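You operate a simulated robot arm through the tools that you are given. There is no shell and no other tool. Be economical: measure what you need, move in short steps, check, and stop when the job is done.

Carry out the task below with a simulated robot arm. There is one attempt and no reset: what you move stays moved.

TASK
Roll the helmet's lifted lens seal flat and latch the frame over it.
Fine: free the latch, raise the frame, use the roller with the black grip and put it back, then shut the frame and latch it.
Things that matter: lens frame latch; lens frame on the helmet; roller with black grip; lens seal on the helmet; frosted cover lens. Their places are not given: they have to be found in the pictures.

It is judged by the outcome, as a careful person would: the job done as asked, and still so three seconds after it is handed in. It fails if anything else is knocked over, pushed out of place, dropped, spilled or broken. Lids that push on must go on centred and level and be pressed home; caps that screw on are set level and turned clockwise until they are tight.

THE ROBOT
A 7-joint arm with a two-finger parallel gripper, fixed in place. Base frame: the origin is at the foot of the arm, x ahead of it, y to its left, z up. Lengths are in m, angles in rad, forces in N, time in s.
With the tool pointing down near the work surface it reaches from about 0.3 to 0.74 m from the base axis. Its first joint turns from -2.007 to 2.007 rad. Payload 3.91 kg.
The tool frame sits at the grasp point between the pads (the TCP): z along the fingers, y along the line on which they close. The tips reach 0.03 m beyond it. The gripper opens to 0.11 m. The fingers are 0.02 m wide and 0.01 m thick; the gripper's body (0.048 by 0.112 m) begins 0.055 m behind the TCP.
Orientation is that of the tool frame in the base frame, as a unit quaternion [w, x, y, z]. With the fingers straight down and closing along the base's y, the tool's x points along the base's -x, its y along +y and its z along -z.

THE INTERFACE
- The arm moves only by the tool move_arm. Its argument "increments" is a list of rows, each an object (a shift or turn left out is 0, a gripper value left out holds the last) with "claw": the opening, from 0 (shut) to 1 (fully open); "dp": the shift along the base's x, y, z in units of 50 mm (1.0 is 50 mm), a list of three; "rot": the turn, a rotation vector about the base's x, y, z in units of 6 degrees (1.0 is 6 degrees), a list of three. In form: [{"claw": claw, "dp": [x, y, z], "rot": [ax, ay, az]}, ...]. A call has 1 to 12 rows; each row shifts and turns the commanded pose from where the row before left it. A call with a number of a shift or a turn outside -1 to 1 is refused whole. A row lasts 0.2 s, in which the tool goes at most 0.05 m and 0.15 rad; a call with a longer step from one row to the next is refused whole, and so is a gripper value outside its range. Where a pose cannot be reached the arm comes as near as it can. A force on the tool above 50 N (or 10 N above the force at the start of the call, whichever is more), or a blocked arm, ends the call early, and 0.2 s more pass. Each finger travels about 0.108 m/s and halts on what it meets, pressing with about 27 N; the grip force reading is that of the motor and also rises with nothing between the fingers. The clock runs only during rows and for 0.2 s after the last one: add rows that do not move to give the fingers time. The reply holds the time, the measured pose of the TCP, the force on the tool along the base axes, the opening and the grip force, in the units named above and with some noise, and new pictures: "show" is both (left out), scene, wrist or none.
- Cameras (640 x 400 px; columns grow to the right, rows downward): "scene" is fixed at [0.2259, 0.4964, 1.8184]; the picture's right is [-0.73, -0.68, 0.00], its down [-0.56, 0.60, -0.57] and it looks along [0.39, -0.42, -0.82] (base axes); focal length 316 px, centre (320, 200). "wrist" rides on the gripper at [0.072, 0.017, -0.103] in the tool frame; the picture's right is [-0.23, 0.97, 0.00], its down [-0.76, -0.18, -0.62] and it looks along [-0.61, -0.14, 0.78] (tool axes); focal length 222 px, centre (320, 200).
- raise_lower(by): slides the trunk up (or, below 0, down) by that many m; the arm rides with it, the base frame stays. It gives what a move gives, with no picture.
- measure_at(camera, pixels): for up to 12 pixels [column, row] of the newest picture of that camera ("zoom" is the newest enlarged one), the place [x, y, z] in the base frame of the surface seen there, good to about 0.002 m, but the place of the scene camera against the robot may be out by one fixed shift of up to 0.018 m in any direction. It takes no simulated time.
- zoom(camera, box): a new picture of the part [left, top, right, bottom] of that camera's present view, enlarged. It takes no simulated time.
- job_done(): hands the job in; it is judged then, once.

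Go step by step. Measure first, check grasps and placings, and put right what went wrong. The budget is 80 turns and 170 pictures, counting those below and the enlarged ones. Unless the task says otherwise, let go and move clear before handing in, and close with one line.

The tools are called by a JSON object that holds its "method" and its "body". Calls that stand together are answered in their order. move_arm: Moves the arm, as the interface text tells. Its arguments: {"type":"object","properties":{"increments":{"type":"array","items":{"type":"object","properties":{"claw":{"type":"number"},"dp":{"type":"array","items":{"type":"number"}},"rot":{"type":"array","items":{"type":"number"}}}}},"show":{"type":"string","enum":["both","scene","wrist","none"]}},"required":["increments"]} The other tools are called the same way: raise_lower (by) slides the trunk up or down; measure_at (camera, pixels) gives the place of the surface under pixels of a picture; zoom (camera, box) takes an enlarged picture of a part of a camera's view; job_done () hands the job in.

At the start:

```text
time_s: 0.0
position: [0.4175, -0.1227, 1.4207]
tcp_rot: [0.0, 0.0, 1.0, 0.001]
ft_force: [0.1, 0.6, -0.1]
grip_width: 0.1102
grip_force: 0.1
trunk travel left (down, up): [-0.875, 0.115]
```

scene: 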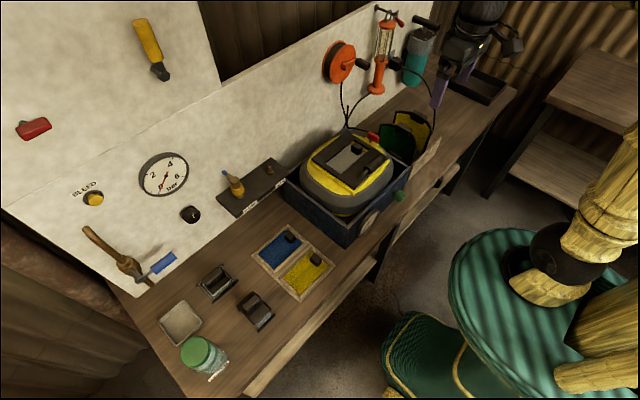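
wrist: 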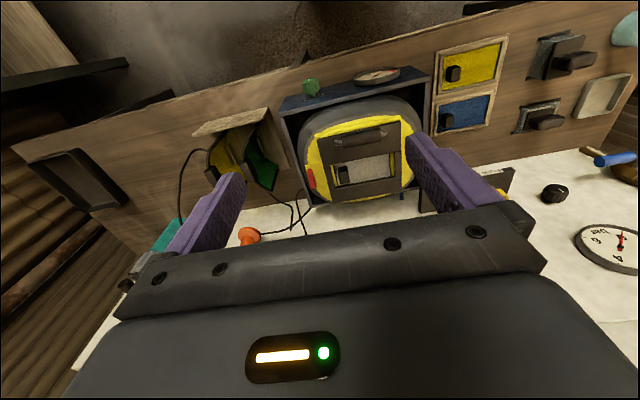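

The helmet is at scene (345,175) in a dark tray, with tools around it. I'll zoom in on the helmet and on the bench.

{"method": "zoom", "body": {"camera": "scene", "box": [270, 110, 440, 250]}}

{"method": "zoom", "body": {"camera": "scene", "box": [140, 150, 350, 390]}}

{"method": "zoom", "body": {"camera": "wrist", "box": [270, 60, 450, 220]}}

```text
2.86 times, centred on (355, 180) of scene
```

zoom: 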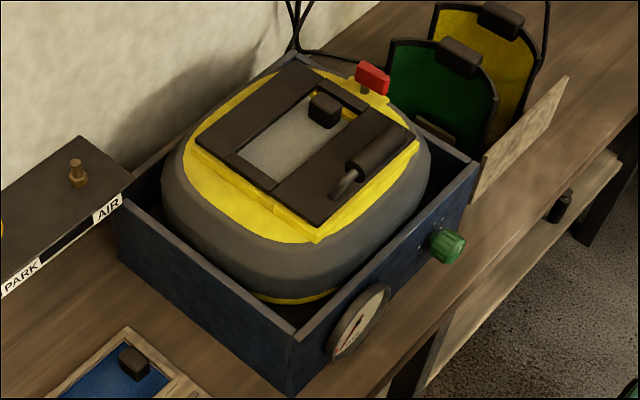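

```text
1.67 times, centred on (245, 270) of scene
```

zoom: 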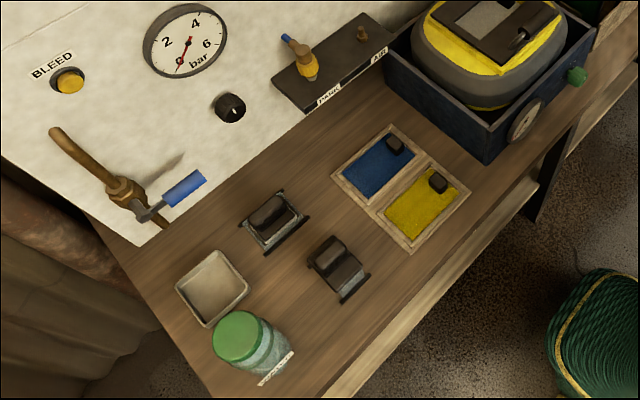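

```text
2.50 times, centred on (360, 140) of wrist
```

zoom: 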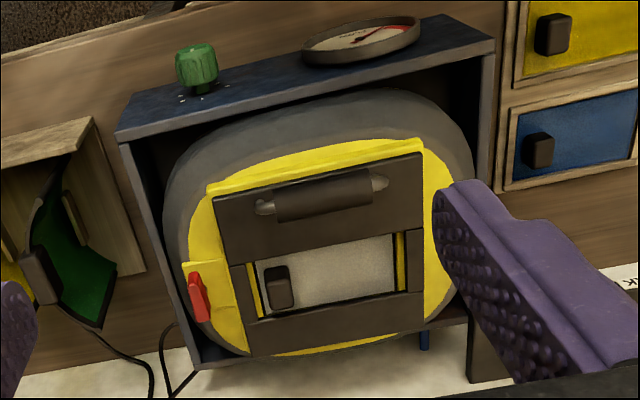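

I can't identify the rollers yet, so I'll zoom closer on the two items at scene (215,282) and (257,310).

{"method": "zoom", "body": {"camera": "scene", "box": [190, 255, 290, 335]}}

{"method": "zoom", "body": {"camera": "scene", "box": [300, 120, 410, 200]}}

{"method": "zoom", "body": {"camera": "wrist", "box": [500, 10, 640, 150]}}

{"method": "zoom", "body": {"camera": "scene", "box": [320, 0, 530, 150]}}

```text
5.00 times, centred on (240, 295) of scene
```

zoom: 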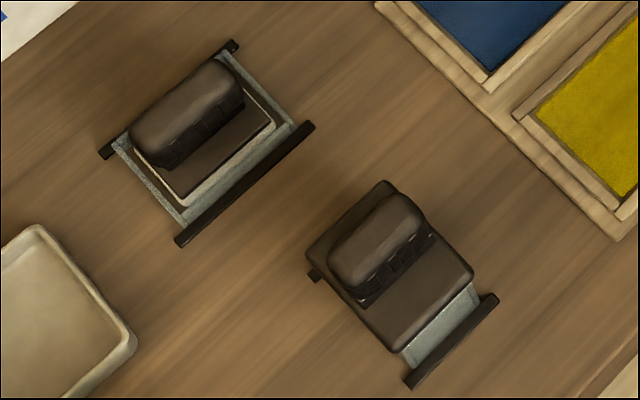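

```text
5.00 times, centred on (355, 160) of scene
```

zoom: 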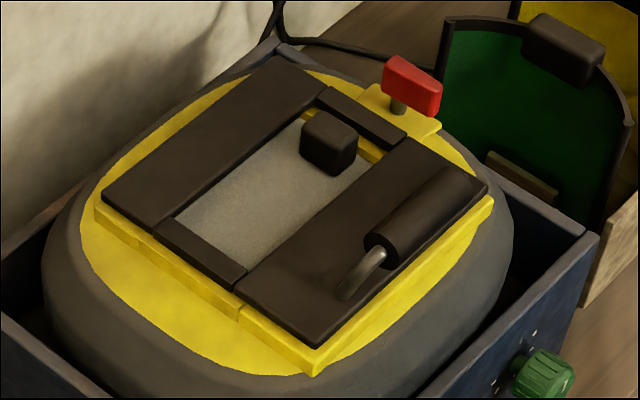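

```text
2.86 times, centred on (570, 80) of wrist
```

zoom: 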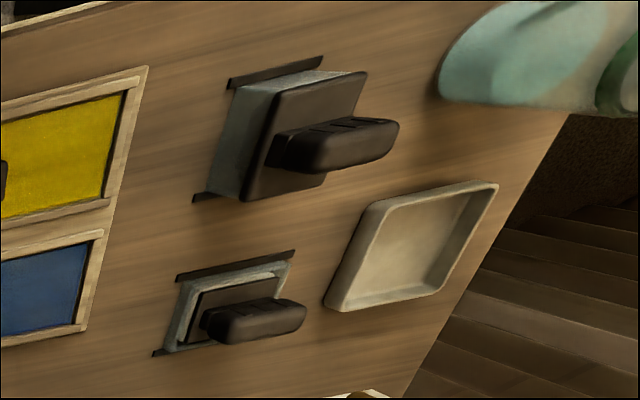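

```text
2.67 times, centred on (425, 75) of scene
```

zoom: 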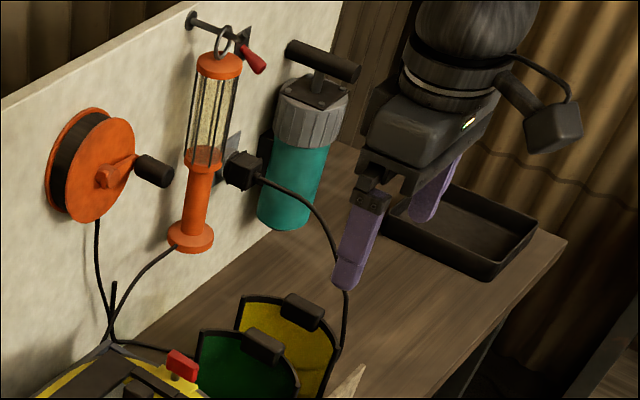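

No clear roller yet. I'll check the wall items and the left end of the bench.

{"method": "zoom", "body": {"camera": "scene", "box": [70, 200, 200, 290]}}

{"method": "zoom", "body": {"camera": "scene", "box": [0, 0, 220, 150]}}

{"method": "zoom", "body": {"camera": "scene", "box": [200, 140, 310, 230]}}

{"method": "measure_at", "body": {"camera": "scene", "pixels": [[375, 134], [362, 168], [352, 152], [217, 277], [260, 305], [232, 180], [340, 165], [180, 322], [290, 235], [312, 255], [148, 45], [160, 262]]}}

```text
4.44 times, centred on (135, 245) of scene
```

zoom: 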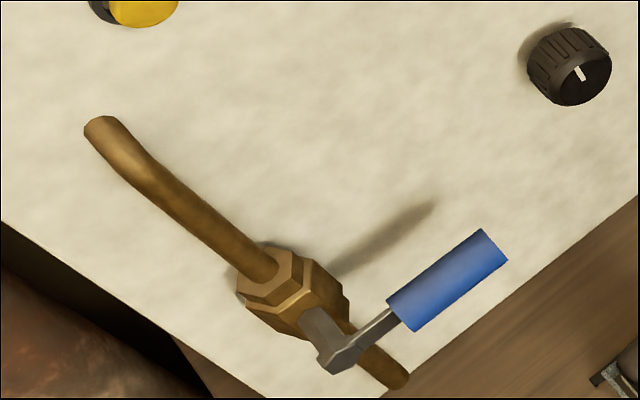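

```text
2.67 times, centred on (110, 75) of scene
```

zoom: 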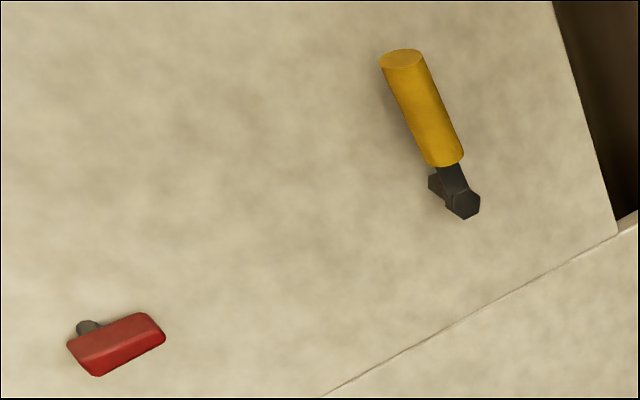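

```text
4.44 times, centred on (255, 185) of scene
```

zoom: 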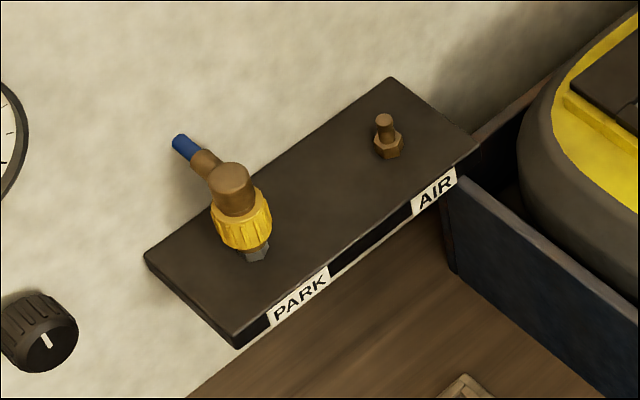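

```text
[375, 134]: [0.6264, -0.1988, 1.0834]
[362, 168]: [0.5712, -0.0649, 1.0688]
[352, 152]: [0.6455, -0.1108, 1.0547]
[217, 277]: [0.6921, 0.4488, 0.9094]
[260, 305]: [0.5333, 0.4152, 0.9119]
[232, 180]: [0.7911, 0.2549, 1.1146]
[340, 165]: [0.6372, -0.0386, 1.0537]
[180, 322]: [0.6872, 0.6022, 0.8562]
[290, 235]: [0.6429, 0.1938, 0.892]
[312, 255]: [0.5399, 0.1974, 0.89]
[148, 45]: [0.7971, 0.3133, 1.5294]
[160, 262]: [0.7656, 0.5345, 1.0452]
```

The likely rollers are the two gripped tools on cradles near (0.69,0.45) and (0.53,0.415). I'll move the wrist camera over there for a better look.

{"method": "move_arm", "body": {"increments": [{"dp": [0, 0.9, 0]}, {"dp": [0, 0.9, 0]}, {"dp": [0, 0.9, 0]}, {"dp": [0, 0.9, 0]}, {"dp": [0, 0.9, 0]}, {"dp": [0, 0.9, -0.4]}, {"dp": [0, 0.9, -0.8]}, {"dp": [0, 0.9, -0.8]}, {"dp": [0, 0.9, -0.8]}, {"dp": [0, 0.9, -0.8]}, {"dp": [0, 0.9, -0.8]}, {"dp": [0, 0, 0]}]}}

```text
refused: row 7 steps farther than a row can; nothing moved
```

{"method": "move_arm", "body": {"increments": [{"dp": [0, 0.9, 0]}, {"dp": [0, 0.9, 0]}, {"dp": [0, 0.9, 0]}, {"dp": [0, 0.9, 0]}, {"dp": [0, 0.9, -0.4]}, {"dp": [0, 0.9, -0.4]}, {"dp": [0, 0.9, -0.4]}, {"dp": [0, 0.9, -0.4]}, {"dp": [0, 0.9, -0.4]}, {"dp": [0, 0.9, -0.4]}, {"dp": [0, 0.9, -0.4]}, {"dp": [0, 0, -0.6]}]}}

```text
time_s: 2.6
position: [0.4199, 0.372, 1.2504]
tcp_rot: [-0.001, 0.001, 1.0, 0.0]
ft_force: [-0.2, 0.3, 0.1]
grip_width: 0.1102
grip_force: 0.0
trunk travel left (down, up): [-0.875, 0.115]
```

scene: 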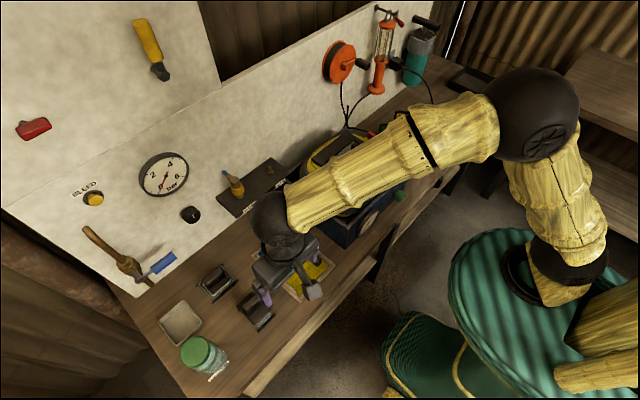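
wrist: 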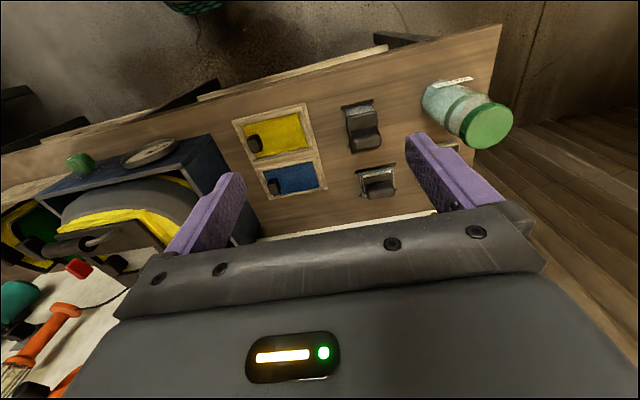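

{"method": "zoom", "body": {"camera": "wrist", "box": [330, 85, 430, 205]}}

{"method": "measure_at", "body": {"camera": "wrist", "pixels": [[364, 137], [378, 187], [362, 110], [283, 150]]}}

{"method": "measure_at", "body": {"camera": "scene", "pixels": [[217, 277], [280, 240]]}}

```text
3.33 times, centred on (380, 145) of wrist
```

zoom: 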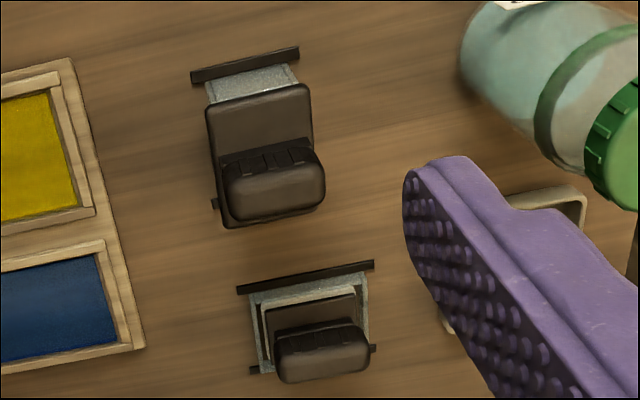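

```text
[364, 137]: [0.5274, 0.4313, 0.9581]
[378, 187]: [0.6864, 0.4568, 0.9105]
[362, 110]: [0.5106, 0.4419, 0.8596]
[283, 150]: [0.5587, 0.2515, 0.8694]
```

```text
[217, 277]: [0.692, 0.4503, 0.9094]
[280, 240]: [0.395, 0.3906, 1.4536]
```

Both tools have dark grips, so I need a lower side view to see which one is a roller.

{"method": "move_arm", "body": {"increments": [{"dp": [-0.4, 0, -0.8], "rot": [0, -0.8, 0]}, {"dp": [-0.4, 0, -0.8], "rot": [0, -0.8, 0]}, {"dp": [-0.4, 0, -0.8], "rot": [0, -0.8, 0]}, {"dp": [-0.4, 0, -0.8], "rot": [0, -0.8, 0]}, {"dp": [0, 0, -0.6], "rot": [0, -0.8, 0]}, {"dp": [0, 0, 0]}]}}

```text
time_s: 4.0
position: [0.3357, 0.371, 1.0611]
tcp_rot: [0.208, 0.0, 0.978, 0.002]
ft_force: [0.6, 0.5, 0.4]
grip_width: 0.1099
grip_force: 0.1
trunk travel left (down, up): [-0.875, 0.115]
```

scene: 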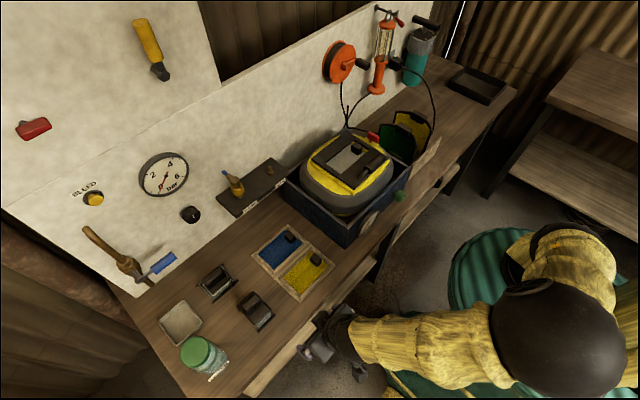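
wrist: 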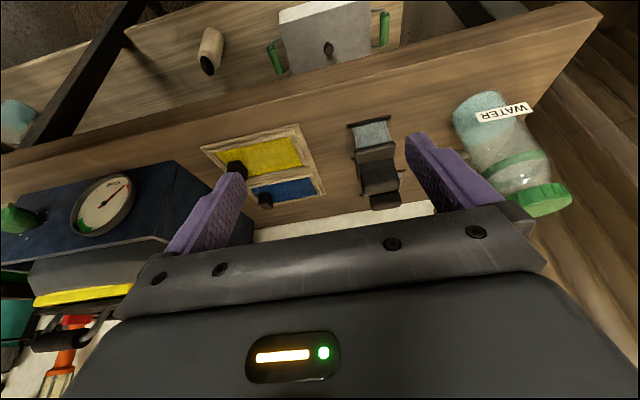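

{"method": "zoom", "body": {"camera": "wrist", "box": [180, 0, 400, 120]}}

{"method": "zoom", "body": {"camera": "wrist", "box": [320, 100, 420, 220]}}

{"method": "measure_at", "body": {"camera": "wrist", "pixels": [[210, 45], [208, 68], [328, 48], [376, 150], [370, 128], [380, 178]]}}

{"method": "zoom", "body": {"camera": "scene", "box": [370, 140, 470, 260]}}

```text
2.91 times, centred on (290, 60) of wrist
```

zoom: 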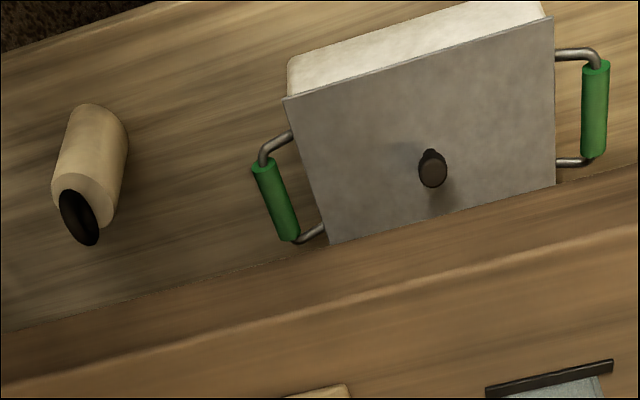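

```text
3.33 times, centred on (370, 160) of wrist
```

zoom: 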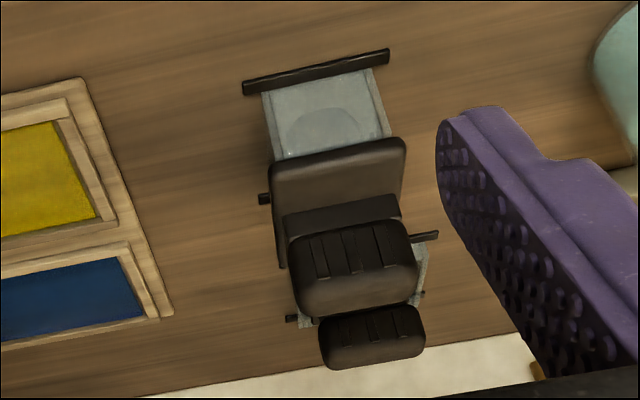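

```text
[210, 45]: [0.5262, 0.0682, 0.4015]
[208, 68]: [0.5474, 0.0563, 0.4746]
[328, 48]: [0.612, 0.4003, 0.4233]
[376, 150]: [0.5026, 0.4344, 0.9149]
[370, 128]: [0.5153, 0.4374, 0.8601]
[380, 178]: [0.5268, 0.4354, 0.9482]
```

```text
3.33 times, centred on (420, 200) of scene
```

zoom: 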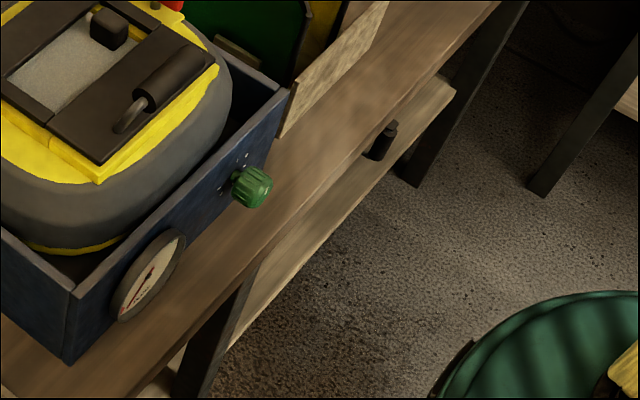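

The lower shelf holds unrelated items. I'll drop lower to look underneath the two gripped tools.

{"method": "move_arm", "body": {"increments": [{"dp": [0.1, 0.3, -0.5], "rot": [0, -0.9, 0]}, {"dp": [0.1, 0.3, -0.5], "rot": [0, -0.9, 0]}, {"dp": [0.1, 0.2, -0.5], "rot": [0, -0.9, 0]}, {"dp": [0, 0, -0.4], "rot": [0, -0.6, 0]}, {}], "show": "wrist"}}

{"method": "zoom", "body": {"camera": "wrist", "box": [270, 60, 420, 210]}}

```text
time_s: 5.2
position: [0.3533, 0.4141, 0.9671]
tcp_rot: [0.374, 0.001, 0.927, 0.0]
ft_force: [0.3, 0.4, 0.1]
grip_width: 0.1097
grip_force: 0.0
trunk travel left (down, up): [-0.875, 0.115]
```

wrist: 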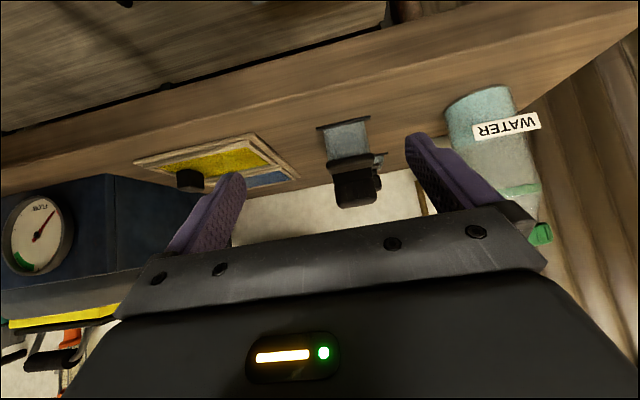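

```text
2.67 times, centred on (345, 135) of wrist
```

zoom: 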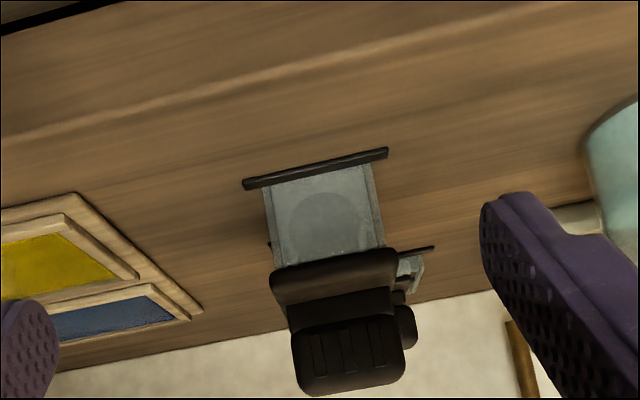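

{"method": "measure_at", "body": {"camera": "zoom", "pixels": [[325, 225], [325, 180], [280, 225], [370, 225], [325, 262], [315, 178], [335, 255], [335, 280], [345, 330], [345, 385], [252, 185], [385, 155]]}}

{"method": "measure_at", "body": {"camera": "scene", "pixels": [[255, 300], [244, 308], [262, 320], [266, 297], [247, 293], [272, 322], [205, 282], [230, 268], [228, 284], [225, 303], [250, 282], [215, 265]]}}

```text
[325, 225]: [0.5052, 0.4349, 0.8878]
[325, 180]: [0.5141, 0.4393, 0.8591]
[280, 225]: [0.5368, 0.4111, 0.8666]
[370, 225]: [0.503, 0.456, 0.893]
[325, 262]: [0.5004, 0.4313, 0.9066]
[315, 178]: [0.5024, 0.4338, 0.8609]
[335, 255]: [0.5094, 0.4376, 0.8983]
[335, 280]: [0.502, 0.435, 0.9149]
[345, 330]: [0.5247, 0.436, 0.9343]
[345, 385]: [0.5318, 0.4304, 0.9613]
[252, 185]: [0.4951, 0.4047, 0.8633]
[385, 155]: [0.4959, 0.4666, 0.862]
```

```text
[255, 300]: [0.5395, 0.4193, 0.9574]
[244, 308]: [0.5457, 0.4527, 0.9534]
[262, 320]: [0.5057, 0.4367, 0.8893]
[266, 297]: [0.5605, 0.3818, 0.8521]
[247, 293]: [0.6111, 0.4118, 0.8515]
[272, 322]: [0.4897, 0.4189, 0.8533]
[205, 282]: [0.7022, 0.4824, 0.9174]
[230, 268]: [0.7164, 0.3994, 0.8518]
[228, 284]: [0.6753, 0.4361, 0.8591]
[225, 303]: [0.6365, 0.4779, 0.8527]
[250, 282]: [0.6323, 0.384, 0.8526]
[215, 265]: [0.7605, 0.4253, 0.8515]
```

Tool A (0.53,0.435) has a vertical grey cheek with a round disc, so it looks like a roller end. I'll yaw the camera to see both tools from the side and confirm.

{"method": "move_arm", "body": {"increments": [{"dp": [0, -0.2, 0.9]}, {"dp": [0, -0.3, 0.7], "rot": [0, 0, 1]}, {"dp": [0, -0.4, 0], "rot": [0, 0, 1]}, {"dp": [0.1, -0.4, 0], "rot": [0, 0, 1]}, {"dp": [0.2, -0.4, 0], "rot": [0, 0, 1]}, {"dp": [0.3, -0.4, 0], "rot": [0, 0, 1]}, {"dp": [0.3, -0.2, 0], "rot": [0, 0, 1]}, {"dp": [0.3, 0, 0], "rot": [0, 0, 1]}, {"dp": [0.4, 0, 0], "rot": [0, 0, 1]}, {"dp": [0.4, 0, 0], "rot": [0, 0, 1]}, {"rot": [0, 0, 1]}, {}]}}

{"method": "zoom", "body": {"camera": "wrist", "box": [220, 40, 460, 220]}}

```text
time_s: 7.8
position: [0.4524, 0.2971, 1.0445]
tcp_rot: [0.323, -0.464, 0.803, 0.186]
ft_force: [0.1, -0.4, -0.1]
grip_width: 0.1103
grip_force: 0.1
trunk travel left (down, up): [-0.875, 0.115]
```

scene: 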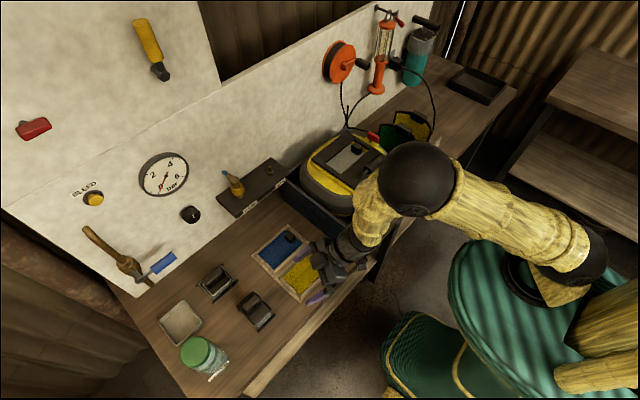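
wrist: 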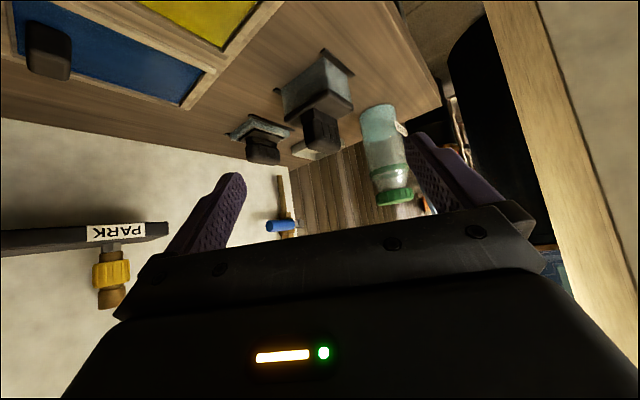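

```text
2.22 times, centred on (340, 130) of wrist
```

zoom: 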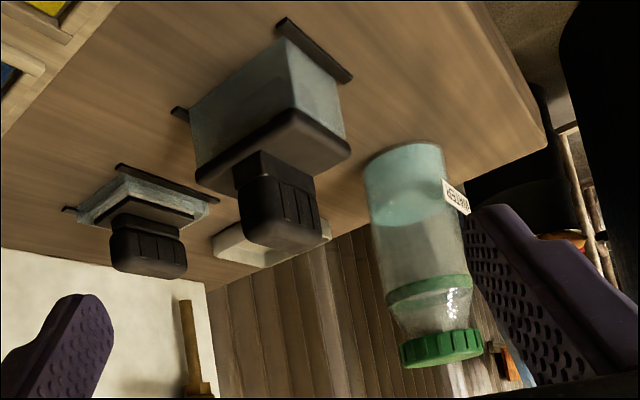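

Tool A sits in a deep box cradle, which would fit a roller. B is a shallow flat pad. Next I'll inspect the helmet closely.

{"method": "move_arm", "body": {"increments": [{"dp": [-0.2, 0, 0.9], "rot": [0, 0, -1]}, {"dp": [-0.2, -0.4, 0.8], "rot": [0, 0, -1]}, {"dp": [-0.2, -0.4, 0.8], "rot": [0, 0, -1]}, {"dp": [-0.2, -0.4, 0.8], "rot": [0, 0, -1]}, {"dp": [0, -0.7, 0.2], "rot": [0, 0, -1]}, {"dp": [0, -0.9, 0], "rot": [0, 0, -1]}, {"dp": [0, -0.9, 0], "rot": [0, 0, -1]}, {"dp": [0, -0.9, 0], "rot": [0, 0, -1]}, {"dp": [0, -0.9, 0], "rot": [0, 0, -1]}, {"dp": [0, -0.9, 0], "rot": [0, 0, -1]}, {"dp": [0, -0.9, 0], "rot": [0, 0.9, 0]}, {"rot": [0, 0.9, 0]}]}}

{"method": "zoom", "body": {"camera": "wrist", "box": [220, 40, 460, 220]}}

```text
time_s: 10.4
position: [0.4631, -0.0509, 1.2396]
tcp_rot: [0.284, 0.0, 0.959, 0.0]
ft_force: [-0.2, 0.0, -0.2]
grip_width: 0.11
grip_force: 0.1
out of reach, approached as far as the arm can: row 5, 6, 7, 8, 9
trunk travel left (down, up): [-0.875, 0.115]
```

scene: 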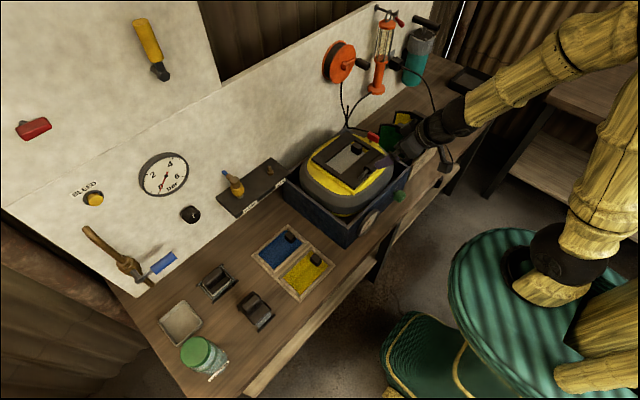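
wrist: 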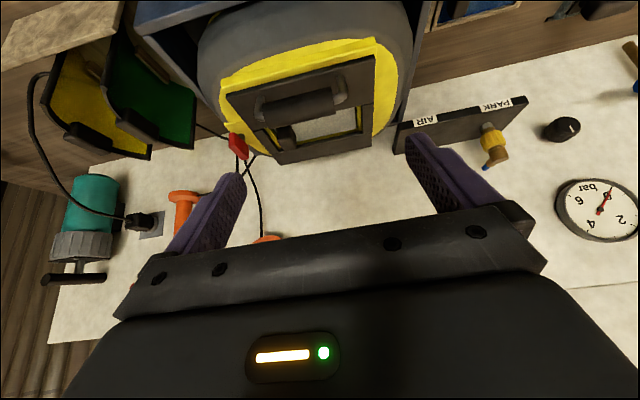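

```text
2.22 times, centred on (340, 130) of wrist
```

zoom: 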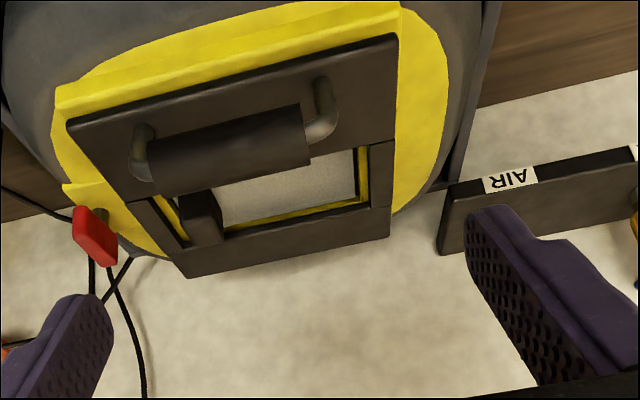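

{"method": "move_arm", "body": {"increments": [{"dp": [0, -0.3, 0.2], "rot": [0, 0.92, 0]}, {"dp": [0, -0.3, 0.2], "rot": [0, 0.92, 0]}, {"dp": [0, -0.3, 0], "rot": [0, 0.92, 0]}, {"dp": [0, 0, 0], "rot": [0, 0.92, 0]}, {"dp": [0, 0, 0], "rot": [0, 0.92, 0]}, {"dp": [0, 0, 0], "rot": [0, 0.92, 0]}, {}], "show": "wrist"}}

{"method": "zoom", "body": {"camera": "wrist", "box": [220, 20, 460, 200]}}

```text
time_s: 12.0
position: [0.4603, -0.0865, 1.2454]
tcp_rot: [-0.001, 0.001, 1.0, 0.001]
ft_force: [1.1, 0.6, 0.3]
grip_width: 0.1099
grip_force: 0.1
out of reach, approached as far as the arm can: row 1
trunk travel left (down, up): [-0.875, 0.115]
```

wrist: 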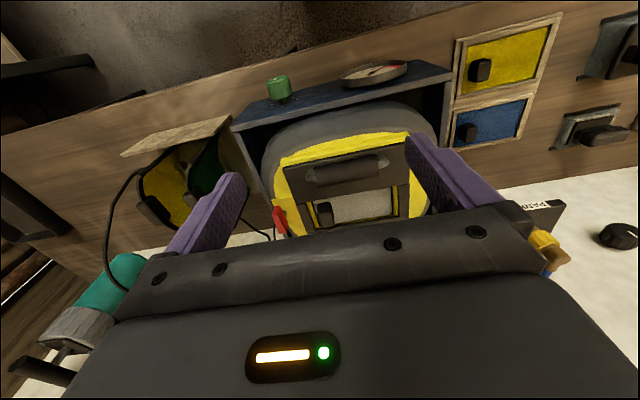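

```text
2.22 times, centred on (340, 110) of wrist
```

zoom: 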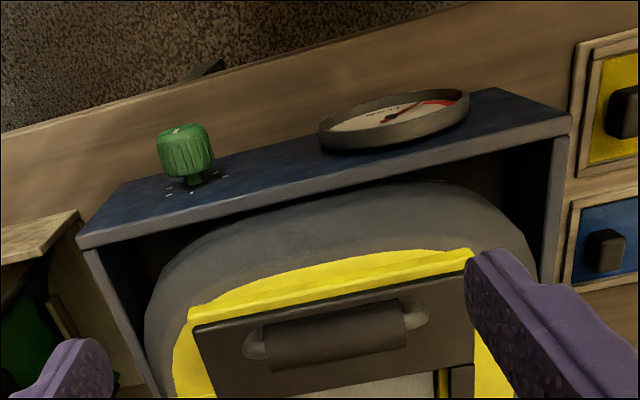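

{"method": "move_arm", "body": {"increments": [{"dp": [-0.8, -0.2, 0]}, {"dp": [-0.8, -0.2, 0]}, {"dp": [-0.4, -0.2, -0.2]}, {}], "show": "wrist"}}

{"method": "zoom", "body": {"camera": "wrist", "box": [240, 80, 440, 220]}}

{"method": "measure_at", "body": {"camera": "scene", "pixels": [[373, 134], [377, 138], [366, 162], [355, 170], [318, 158], [350, 130]]}}

```text
time_s: 13.0
position: [0.362, -0.1151, 1.2354]
tcp_rot: [0.0, 0.001, 1.0, 0.0]
ft_force: [0.0, -0.3, 1.0]
grip_width: 0.1099
grip_force: 0.3
trunk travel left (down, up): [-0.875, 0.115]
```

wrist: 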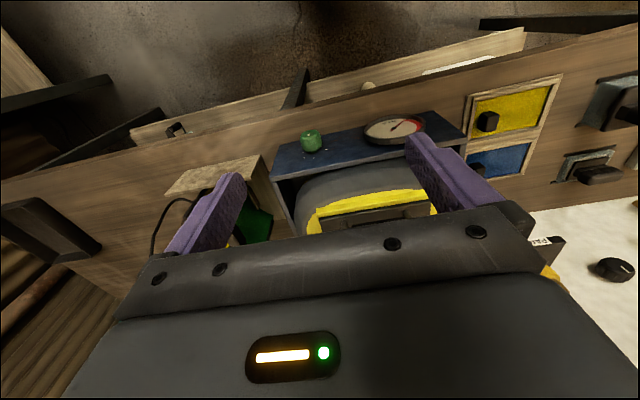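

```text
2.86 times, centred on (340, 150) of wrist
```

zoom: 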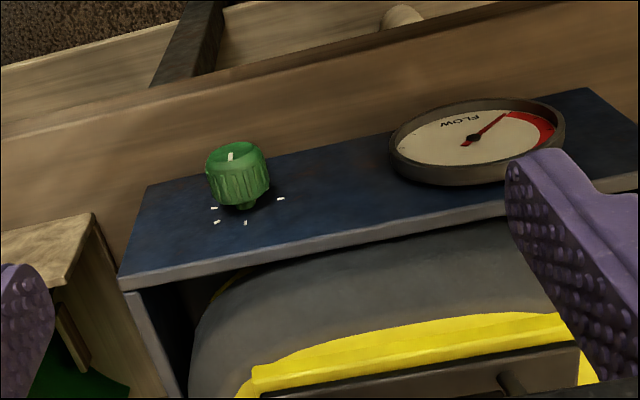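

```text
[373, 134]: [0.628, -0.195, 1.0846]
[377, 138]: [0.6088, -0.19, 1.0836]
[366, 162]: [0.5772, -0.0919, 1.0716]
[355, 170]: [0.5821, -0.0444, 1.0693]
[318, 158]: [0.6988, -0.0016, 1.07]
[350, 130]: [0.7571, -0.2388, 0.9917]
```

{"method": "move_arm", "body": {"increments": [{"dp": [0.7, 0, 0.6]}, {"dp": [0.7, 0, 0.5]}, {"dp": [0.6, 0, 0]}, {"dp": [0.6, 0, 0]}, {}], "show": "wrist"}}

{"method": "zoom", "body": {"camera": "wrist", "box": [260, 60, 460, 210]}}

```text
time_s: 14.2
position: [0.4923, -0.1153, 1.2913]
tcp_rot: [0.0, 0.0, 1.0, 0.0]
ft_force: [-0.2, -0.9, 0.5]
grip_width: 0.1101
grip_force: 0.0
trunk travel left (down, up): [-0.875, 0.115]
```

wrist: 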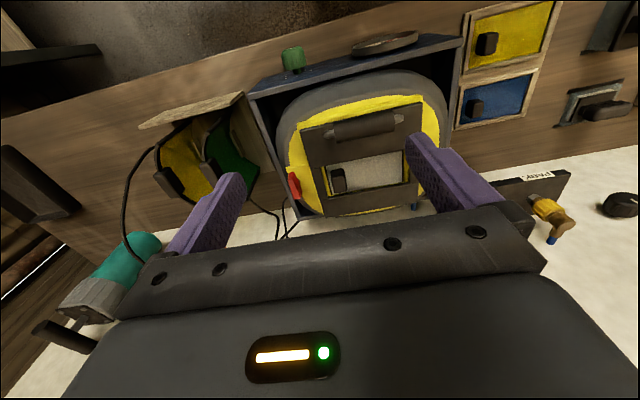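

```text
2.67 times, centred on (360, 135) of wrist
```

zoom: 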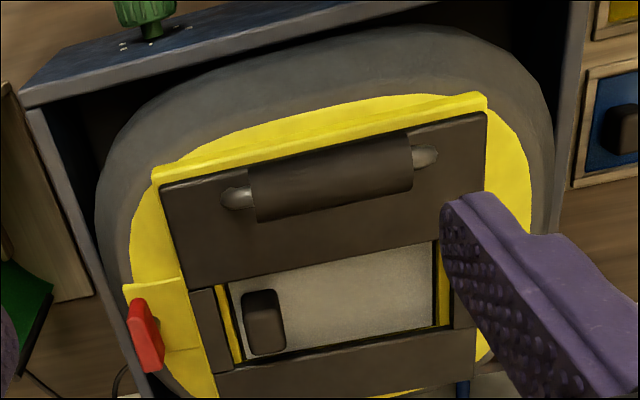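

{"method": "measure_at", "body": {"camera": "zoom", "pixels": [[330, 178], [238, 197], [425, 155], [138, 318], [155, 362], [165, 200], [480, 120], [205, 270], [265, 322], [340, 300], [180, 300], [340, 378]]}}

{"method": "measure_at", "body": {"camera": "scene", "pixels": [[366, 158], [358, 172], [372, 152], [353, 149], [371, 131], [380, 138]]}}

{"method": "zoom", "body": {"camera": "scene", "box": [340, 115, 400, 155]}}

```text
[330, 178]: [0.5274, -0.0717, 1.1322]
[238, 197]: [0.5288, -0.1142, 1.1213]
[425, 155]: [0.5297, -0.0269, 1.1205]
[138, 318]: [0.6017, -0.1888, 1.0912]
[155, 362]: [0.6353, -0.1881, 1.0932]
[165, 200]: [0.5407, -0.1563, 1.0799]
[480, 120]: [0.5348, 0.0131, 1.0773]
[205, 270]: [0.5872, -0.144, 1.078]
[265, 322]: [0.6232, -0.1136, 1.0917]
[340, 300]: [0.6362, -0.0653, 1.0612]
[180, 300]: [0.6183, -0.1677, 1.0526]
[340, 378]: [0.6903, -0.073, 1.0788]
```

```text
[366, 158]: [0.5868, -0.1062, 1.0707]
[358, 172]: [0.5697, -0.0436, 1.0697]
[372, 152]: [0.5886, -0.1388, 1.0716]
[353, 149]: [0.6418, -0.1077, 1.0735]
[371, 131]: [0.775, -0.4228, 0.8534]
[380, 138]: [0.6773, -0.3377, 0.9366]
```

```text
10.00 times, centred on (370, 135) of scene
```

zoom: 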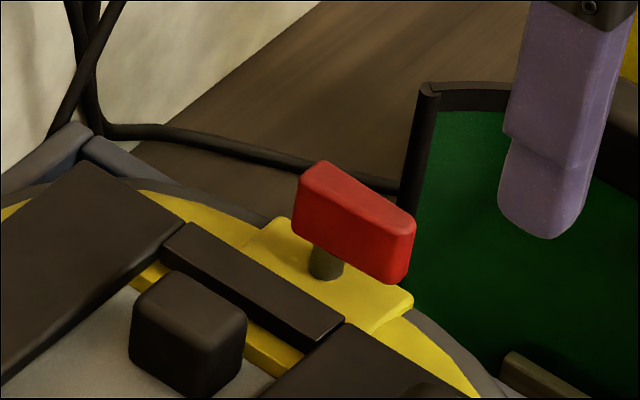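

{"method": "zoom", "body": {"camera": "wrist", "box": [275, 130, 375, 220]}}

```text
4.44 times, centred on (325, 175) of wrist
```

zoom: 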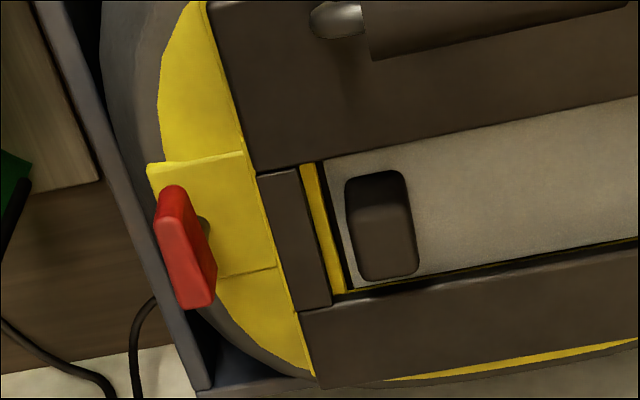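

{"method": "measure_at", "body": {"camera": "zoom", "pixels": [[172, 195], [195, 300], [205, 225], [160, 172], [235, 160], [240, 268], [255, 220], [262, 180], [325, 300], [185, 250], [310, 380], [165, 230]]}}

```text
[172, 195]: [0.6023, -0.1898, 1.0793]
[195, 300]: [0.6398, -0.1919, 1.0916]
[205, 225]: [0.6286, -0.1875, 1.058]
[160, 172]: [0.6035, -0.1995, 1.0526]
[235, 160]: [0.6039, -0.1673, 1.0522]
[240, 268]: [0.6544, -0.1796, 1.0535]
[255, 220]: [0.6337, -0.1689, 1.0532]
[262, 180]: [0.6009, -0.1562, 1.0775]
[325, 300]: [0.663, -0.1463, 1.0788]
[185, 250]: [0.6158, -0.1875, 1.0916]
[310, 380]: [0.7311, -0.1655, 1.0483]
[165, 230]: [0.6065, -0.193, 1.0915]
```

The latch is a red thumb-turn, about 45 mm along x and centred near (0.622,-0.190,1.085), on a stem. I'll go above it with a narrow opening.

{"method": "move_arm", "body": {"increments": [{"claw": 0.3, "dp": [0.65, -0.37, -0.2]}, {"dp": [0.65, -0.37, -0.3]}, {"dp": [0.65, -0.37, -0.5]}, {"dp": [0.65, -0.38, -0.5]}, {"dp": [0, 0, -0.6]}, {"dp": [0, 0, -0.5]}, {}]}}

{"method": "zoom", "body": {"camera": "scene", "box": [340, 95, 420, 155]}}

```text
time_s: 15.8
position: [0.62, -0.191, 1.1608]
tcp_rot: [-0.002, 0.0, 1.0, 0.0]
ft_force: [0.4, 0.3, -1.1]
grip_width: 0.0332
grip_force: 0.0
trunk travel left (down, up): [-0.875, 0.115]
```

scene: 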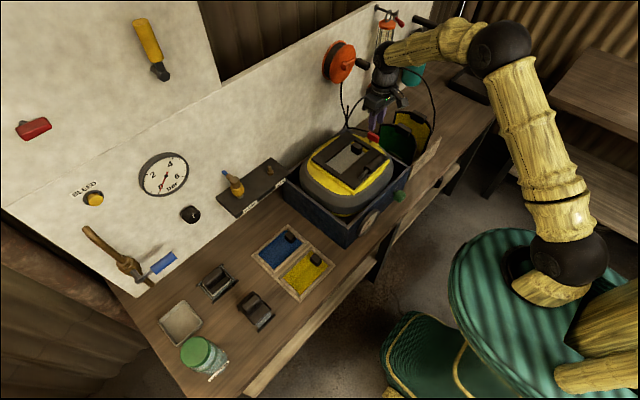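
wrist: 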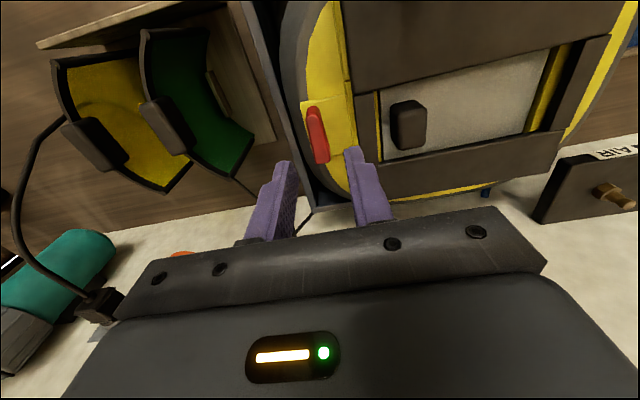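

```text
6.67 times, centred on (380, 125) of scene
```

zoom: 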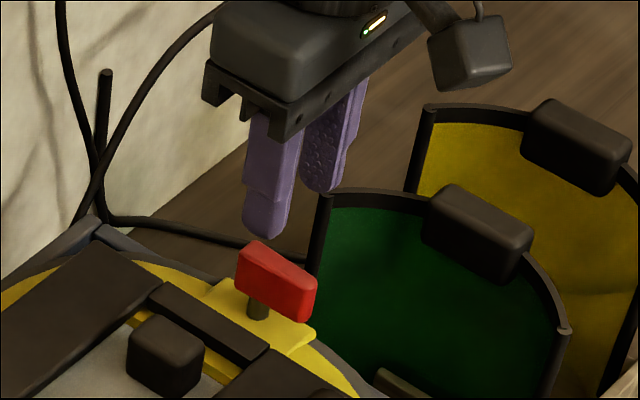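

{"method": "zoom", "body": {"camera": "wrist", "box": [280, 80, 380, 170]}}

{"method": "measure_at", "body": {"camera": "wrist", "pixels": [[310, 112], [318, 136], [324, 160], [322, 130], [346, 110], [342, 95], [330, 170]]}}

```text
4.44 times, centred on (330, 125) of wrist
```

zoom: 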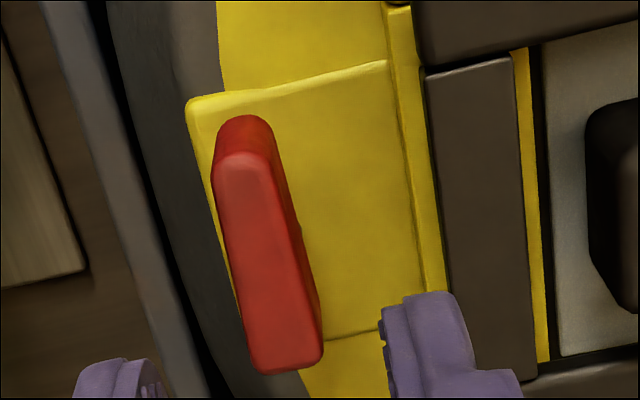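

```text
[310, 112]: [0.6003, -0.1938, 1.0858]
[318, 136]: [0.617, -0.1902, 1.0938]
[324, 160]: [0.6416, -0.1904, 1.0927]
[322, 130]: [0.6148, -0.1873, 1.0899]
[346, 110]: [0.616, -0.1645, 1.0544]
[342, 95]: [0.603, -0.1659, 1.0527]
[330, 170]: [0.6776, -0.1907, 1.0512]
```

Latch centre confirmed at y≈-0.190. I'll descend to z≈1.102, then close.

{"method": "move_arm", "body": {"increments": [{"dp": [0, 0, -0.4]}, {"dp": [0, 0, -0.4]}, {"dp": [0, 0, -0.4]}, {}, {"claw": 0.0}, {}, {}]}}

{"method": "zoom", "body": {"camera": "scene", "box": [340, 95, 420, 155]}}

```text
time_s: 17.4
position: [0.6218, -0.1921, 1.1006]
tcp_rot: [-0.001, 0.001, 1.0, 0.0]
ft_force: [-0.6, -7.9, -2.0]
grip_width: 0.0135
grip_force: 45.0
trunk travel left (down, up): [-0.875, 0.115]
```

scene: 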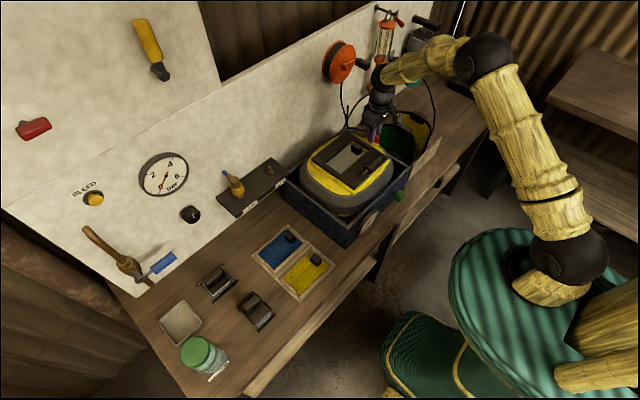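
wrist: 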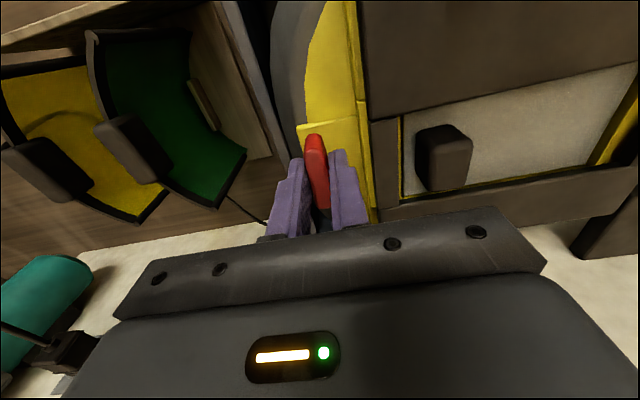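

```text
6.67 times, centred on (380, 125) of scene
```

zoom: 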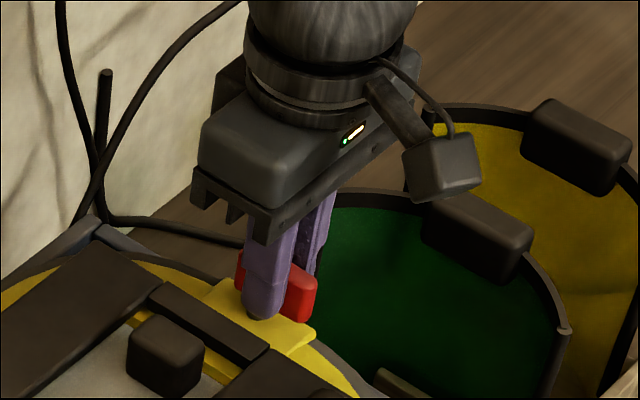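

The latch is gripped at 13.5 mm wide. I'll try a small turn about vertical and watch the response.

{"method": "move_arm", "body": {"increments": [{"rot": [0, 0, 0.7]}, {"rot": [0, 0, 0.7]}, {"rot": [0, 0, 0.7]}, {}]}}

{"method": "zoom", "body": {"camera": "scene", "box": [340, 95, 420, 155]}}

```text
time_s: 18.4
position: [0.6219, -0.1936, 1.1]
tcp_rot: [-0.001, -0.108, 0.994, 0.0]
ft_force: [0.6, -18.4, 1.0]
grip_width: 0.0132
grip_force: 45.0
trunk travel left (down, up): [-0.875, 0.115]
```

scene: 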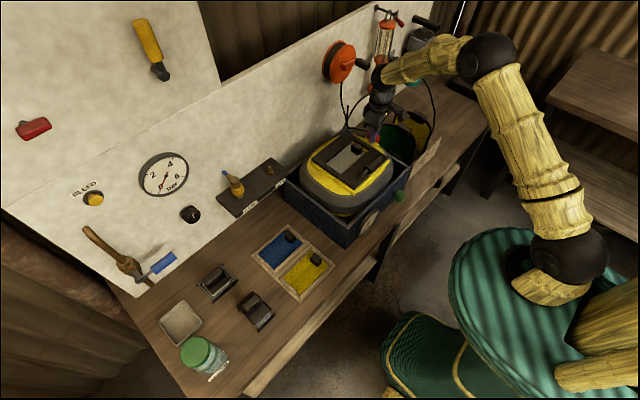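
wrist: 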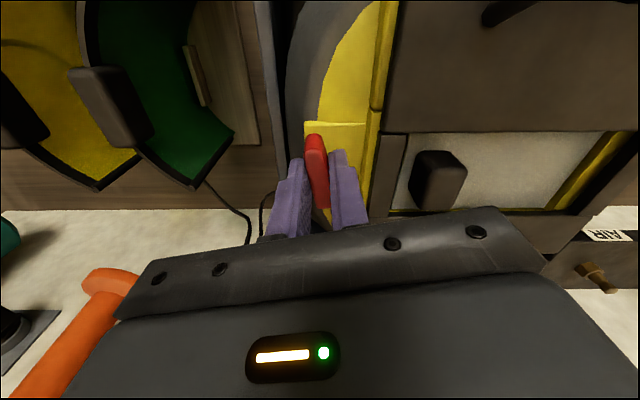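

```text
6.67 times, centred on (380, 125) of scene
```

zoom: 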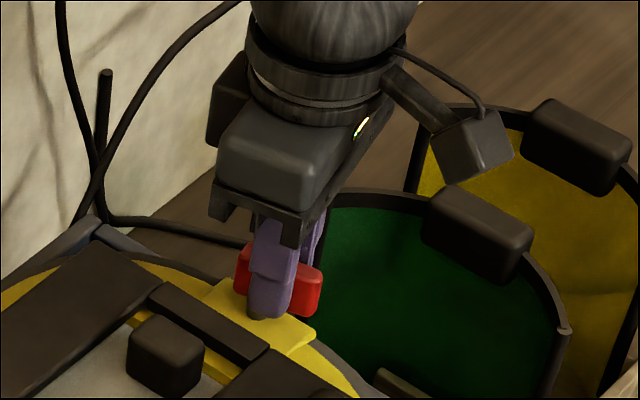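

The red latch turns with the hand. There's some side load in -y, so I'll ease y slightly and keep turning.

{"method": "move_arm", "body": {"increments": [{"dp": [0, -0.05, 0], "rot": [0, 0, 0.8]}, {"rot": [0, 0, 0.8]}, {"rot": [0, 0, 0.8]}, {"rot": [0, 0, 0.8]}, {}]}}

{"method": "zoom", "body": {"camera": "scene", "box": [340, 95, 420, 155]}}

```text
time_s: 19.6
position: [0.6225, -0.1966, 1.1001]
tcp_rot: [0.0, -0.274, 0.962, 0.0]
ft_force: [7.6, -22.0, 3.3]
grip_width: 0.0137
grip_force: 44.5
trunk travel left (down, up): [-0.875, 0.115]
```

scene: 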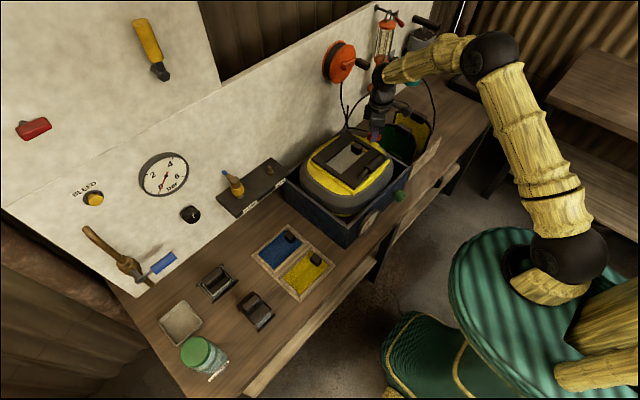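
wrist: 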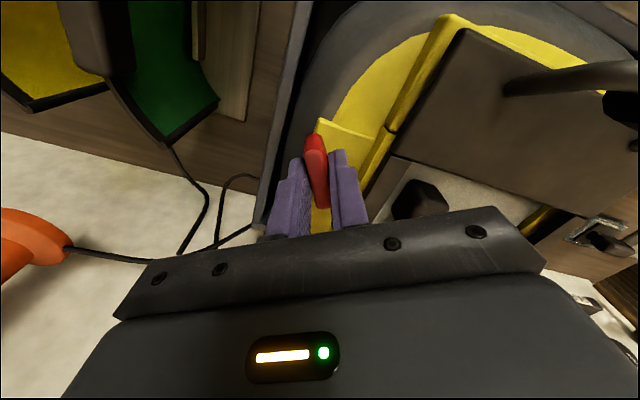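

```text
6.67 times, centred on (380, 125) of scene
```

zoom: 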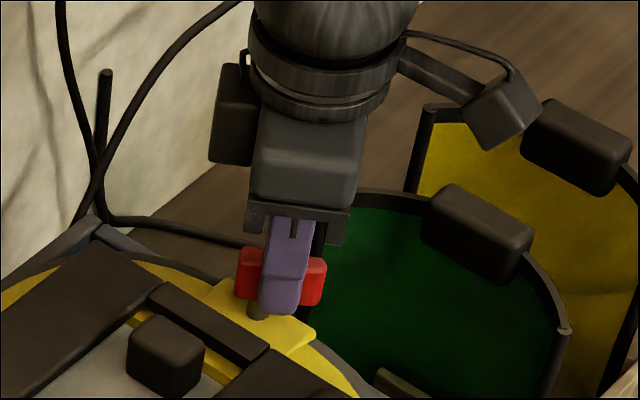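

The turn is going well. The axis sits slightly to +x of my grip, so I'll follow the arc.

{"method": "move_arm", "body": {"increments": [{"dp": [0.02, -0.06, 0], "rot": [0, 0, 0.9]}, {"dp": [0.02, -0.04, 0], "rot": [0, 0, 0.9]}, {"dp": [0.02, -0.02, 0], "rot": [0, 0, 0.9]}, {"dp": [0.025, -0.02, 0], "rot": [0, 0, 0.9]}, {"dp": [0.03, -0.02, 0], "rot": [0, 0, 0.9]}, {}]}}

{"method": "zoom", "body": {"camera": "scene", "box": [340, 95, 420, 155]}}

```text
time_s: 21.0
position: [0.6257, -0.1985, 1.1]
tcp_rot: [-0.002, -0.492, 0.871, 0.0]
ft_force: [-11.2, -2.4, 3.4]
grip_width: 0.0135
grip_force: 45.5
trunk travel left (down, up): [-0.875, 0.115]
```

scene: 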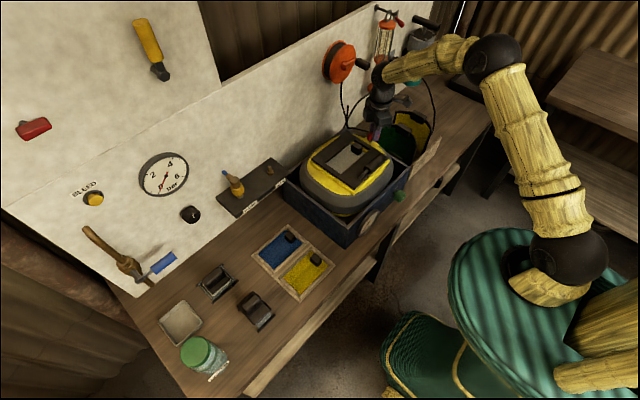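
wrist: 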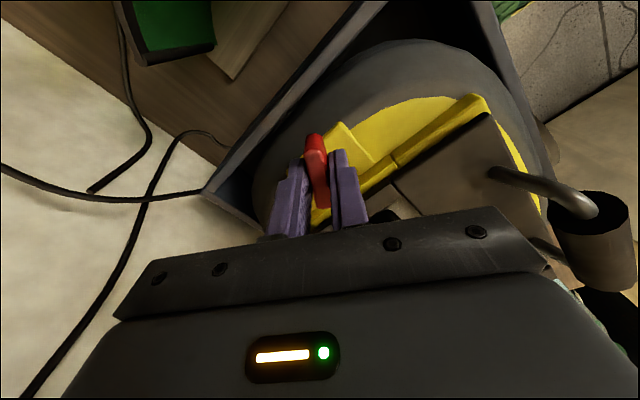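

```text
6.67 times, centred on (380, 125) of scene
```

zoom: 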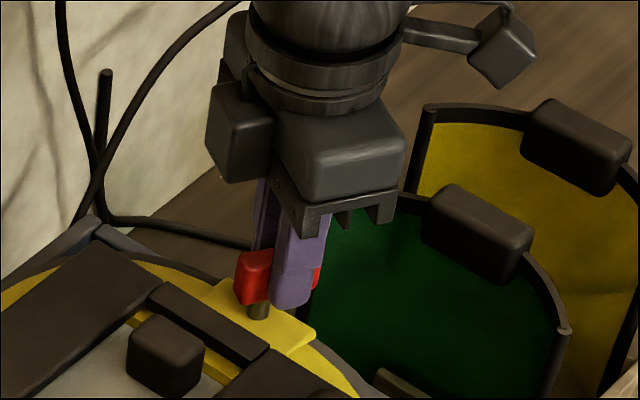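

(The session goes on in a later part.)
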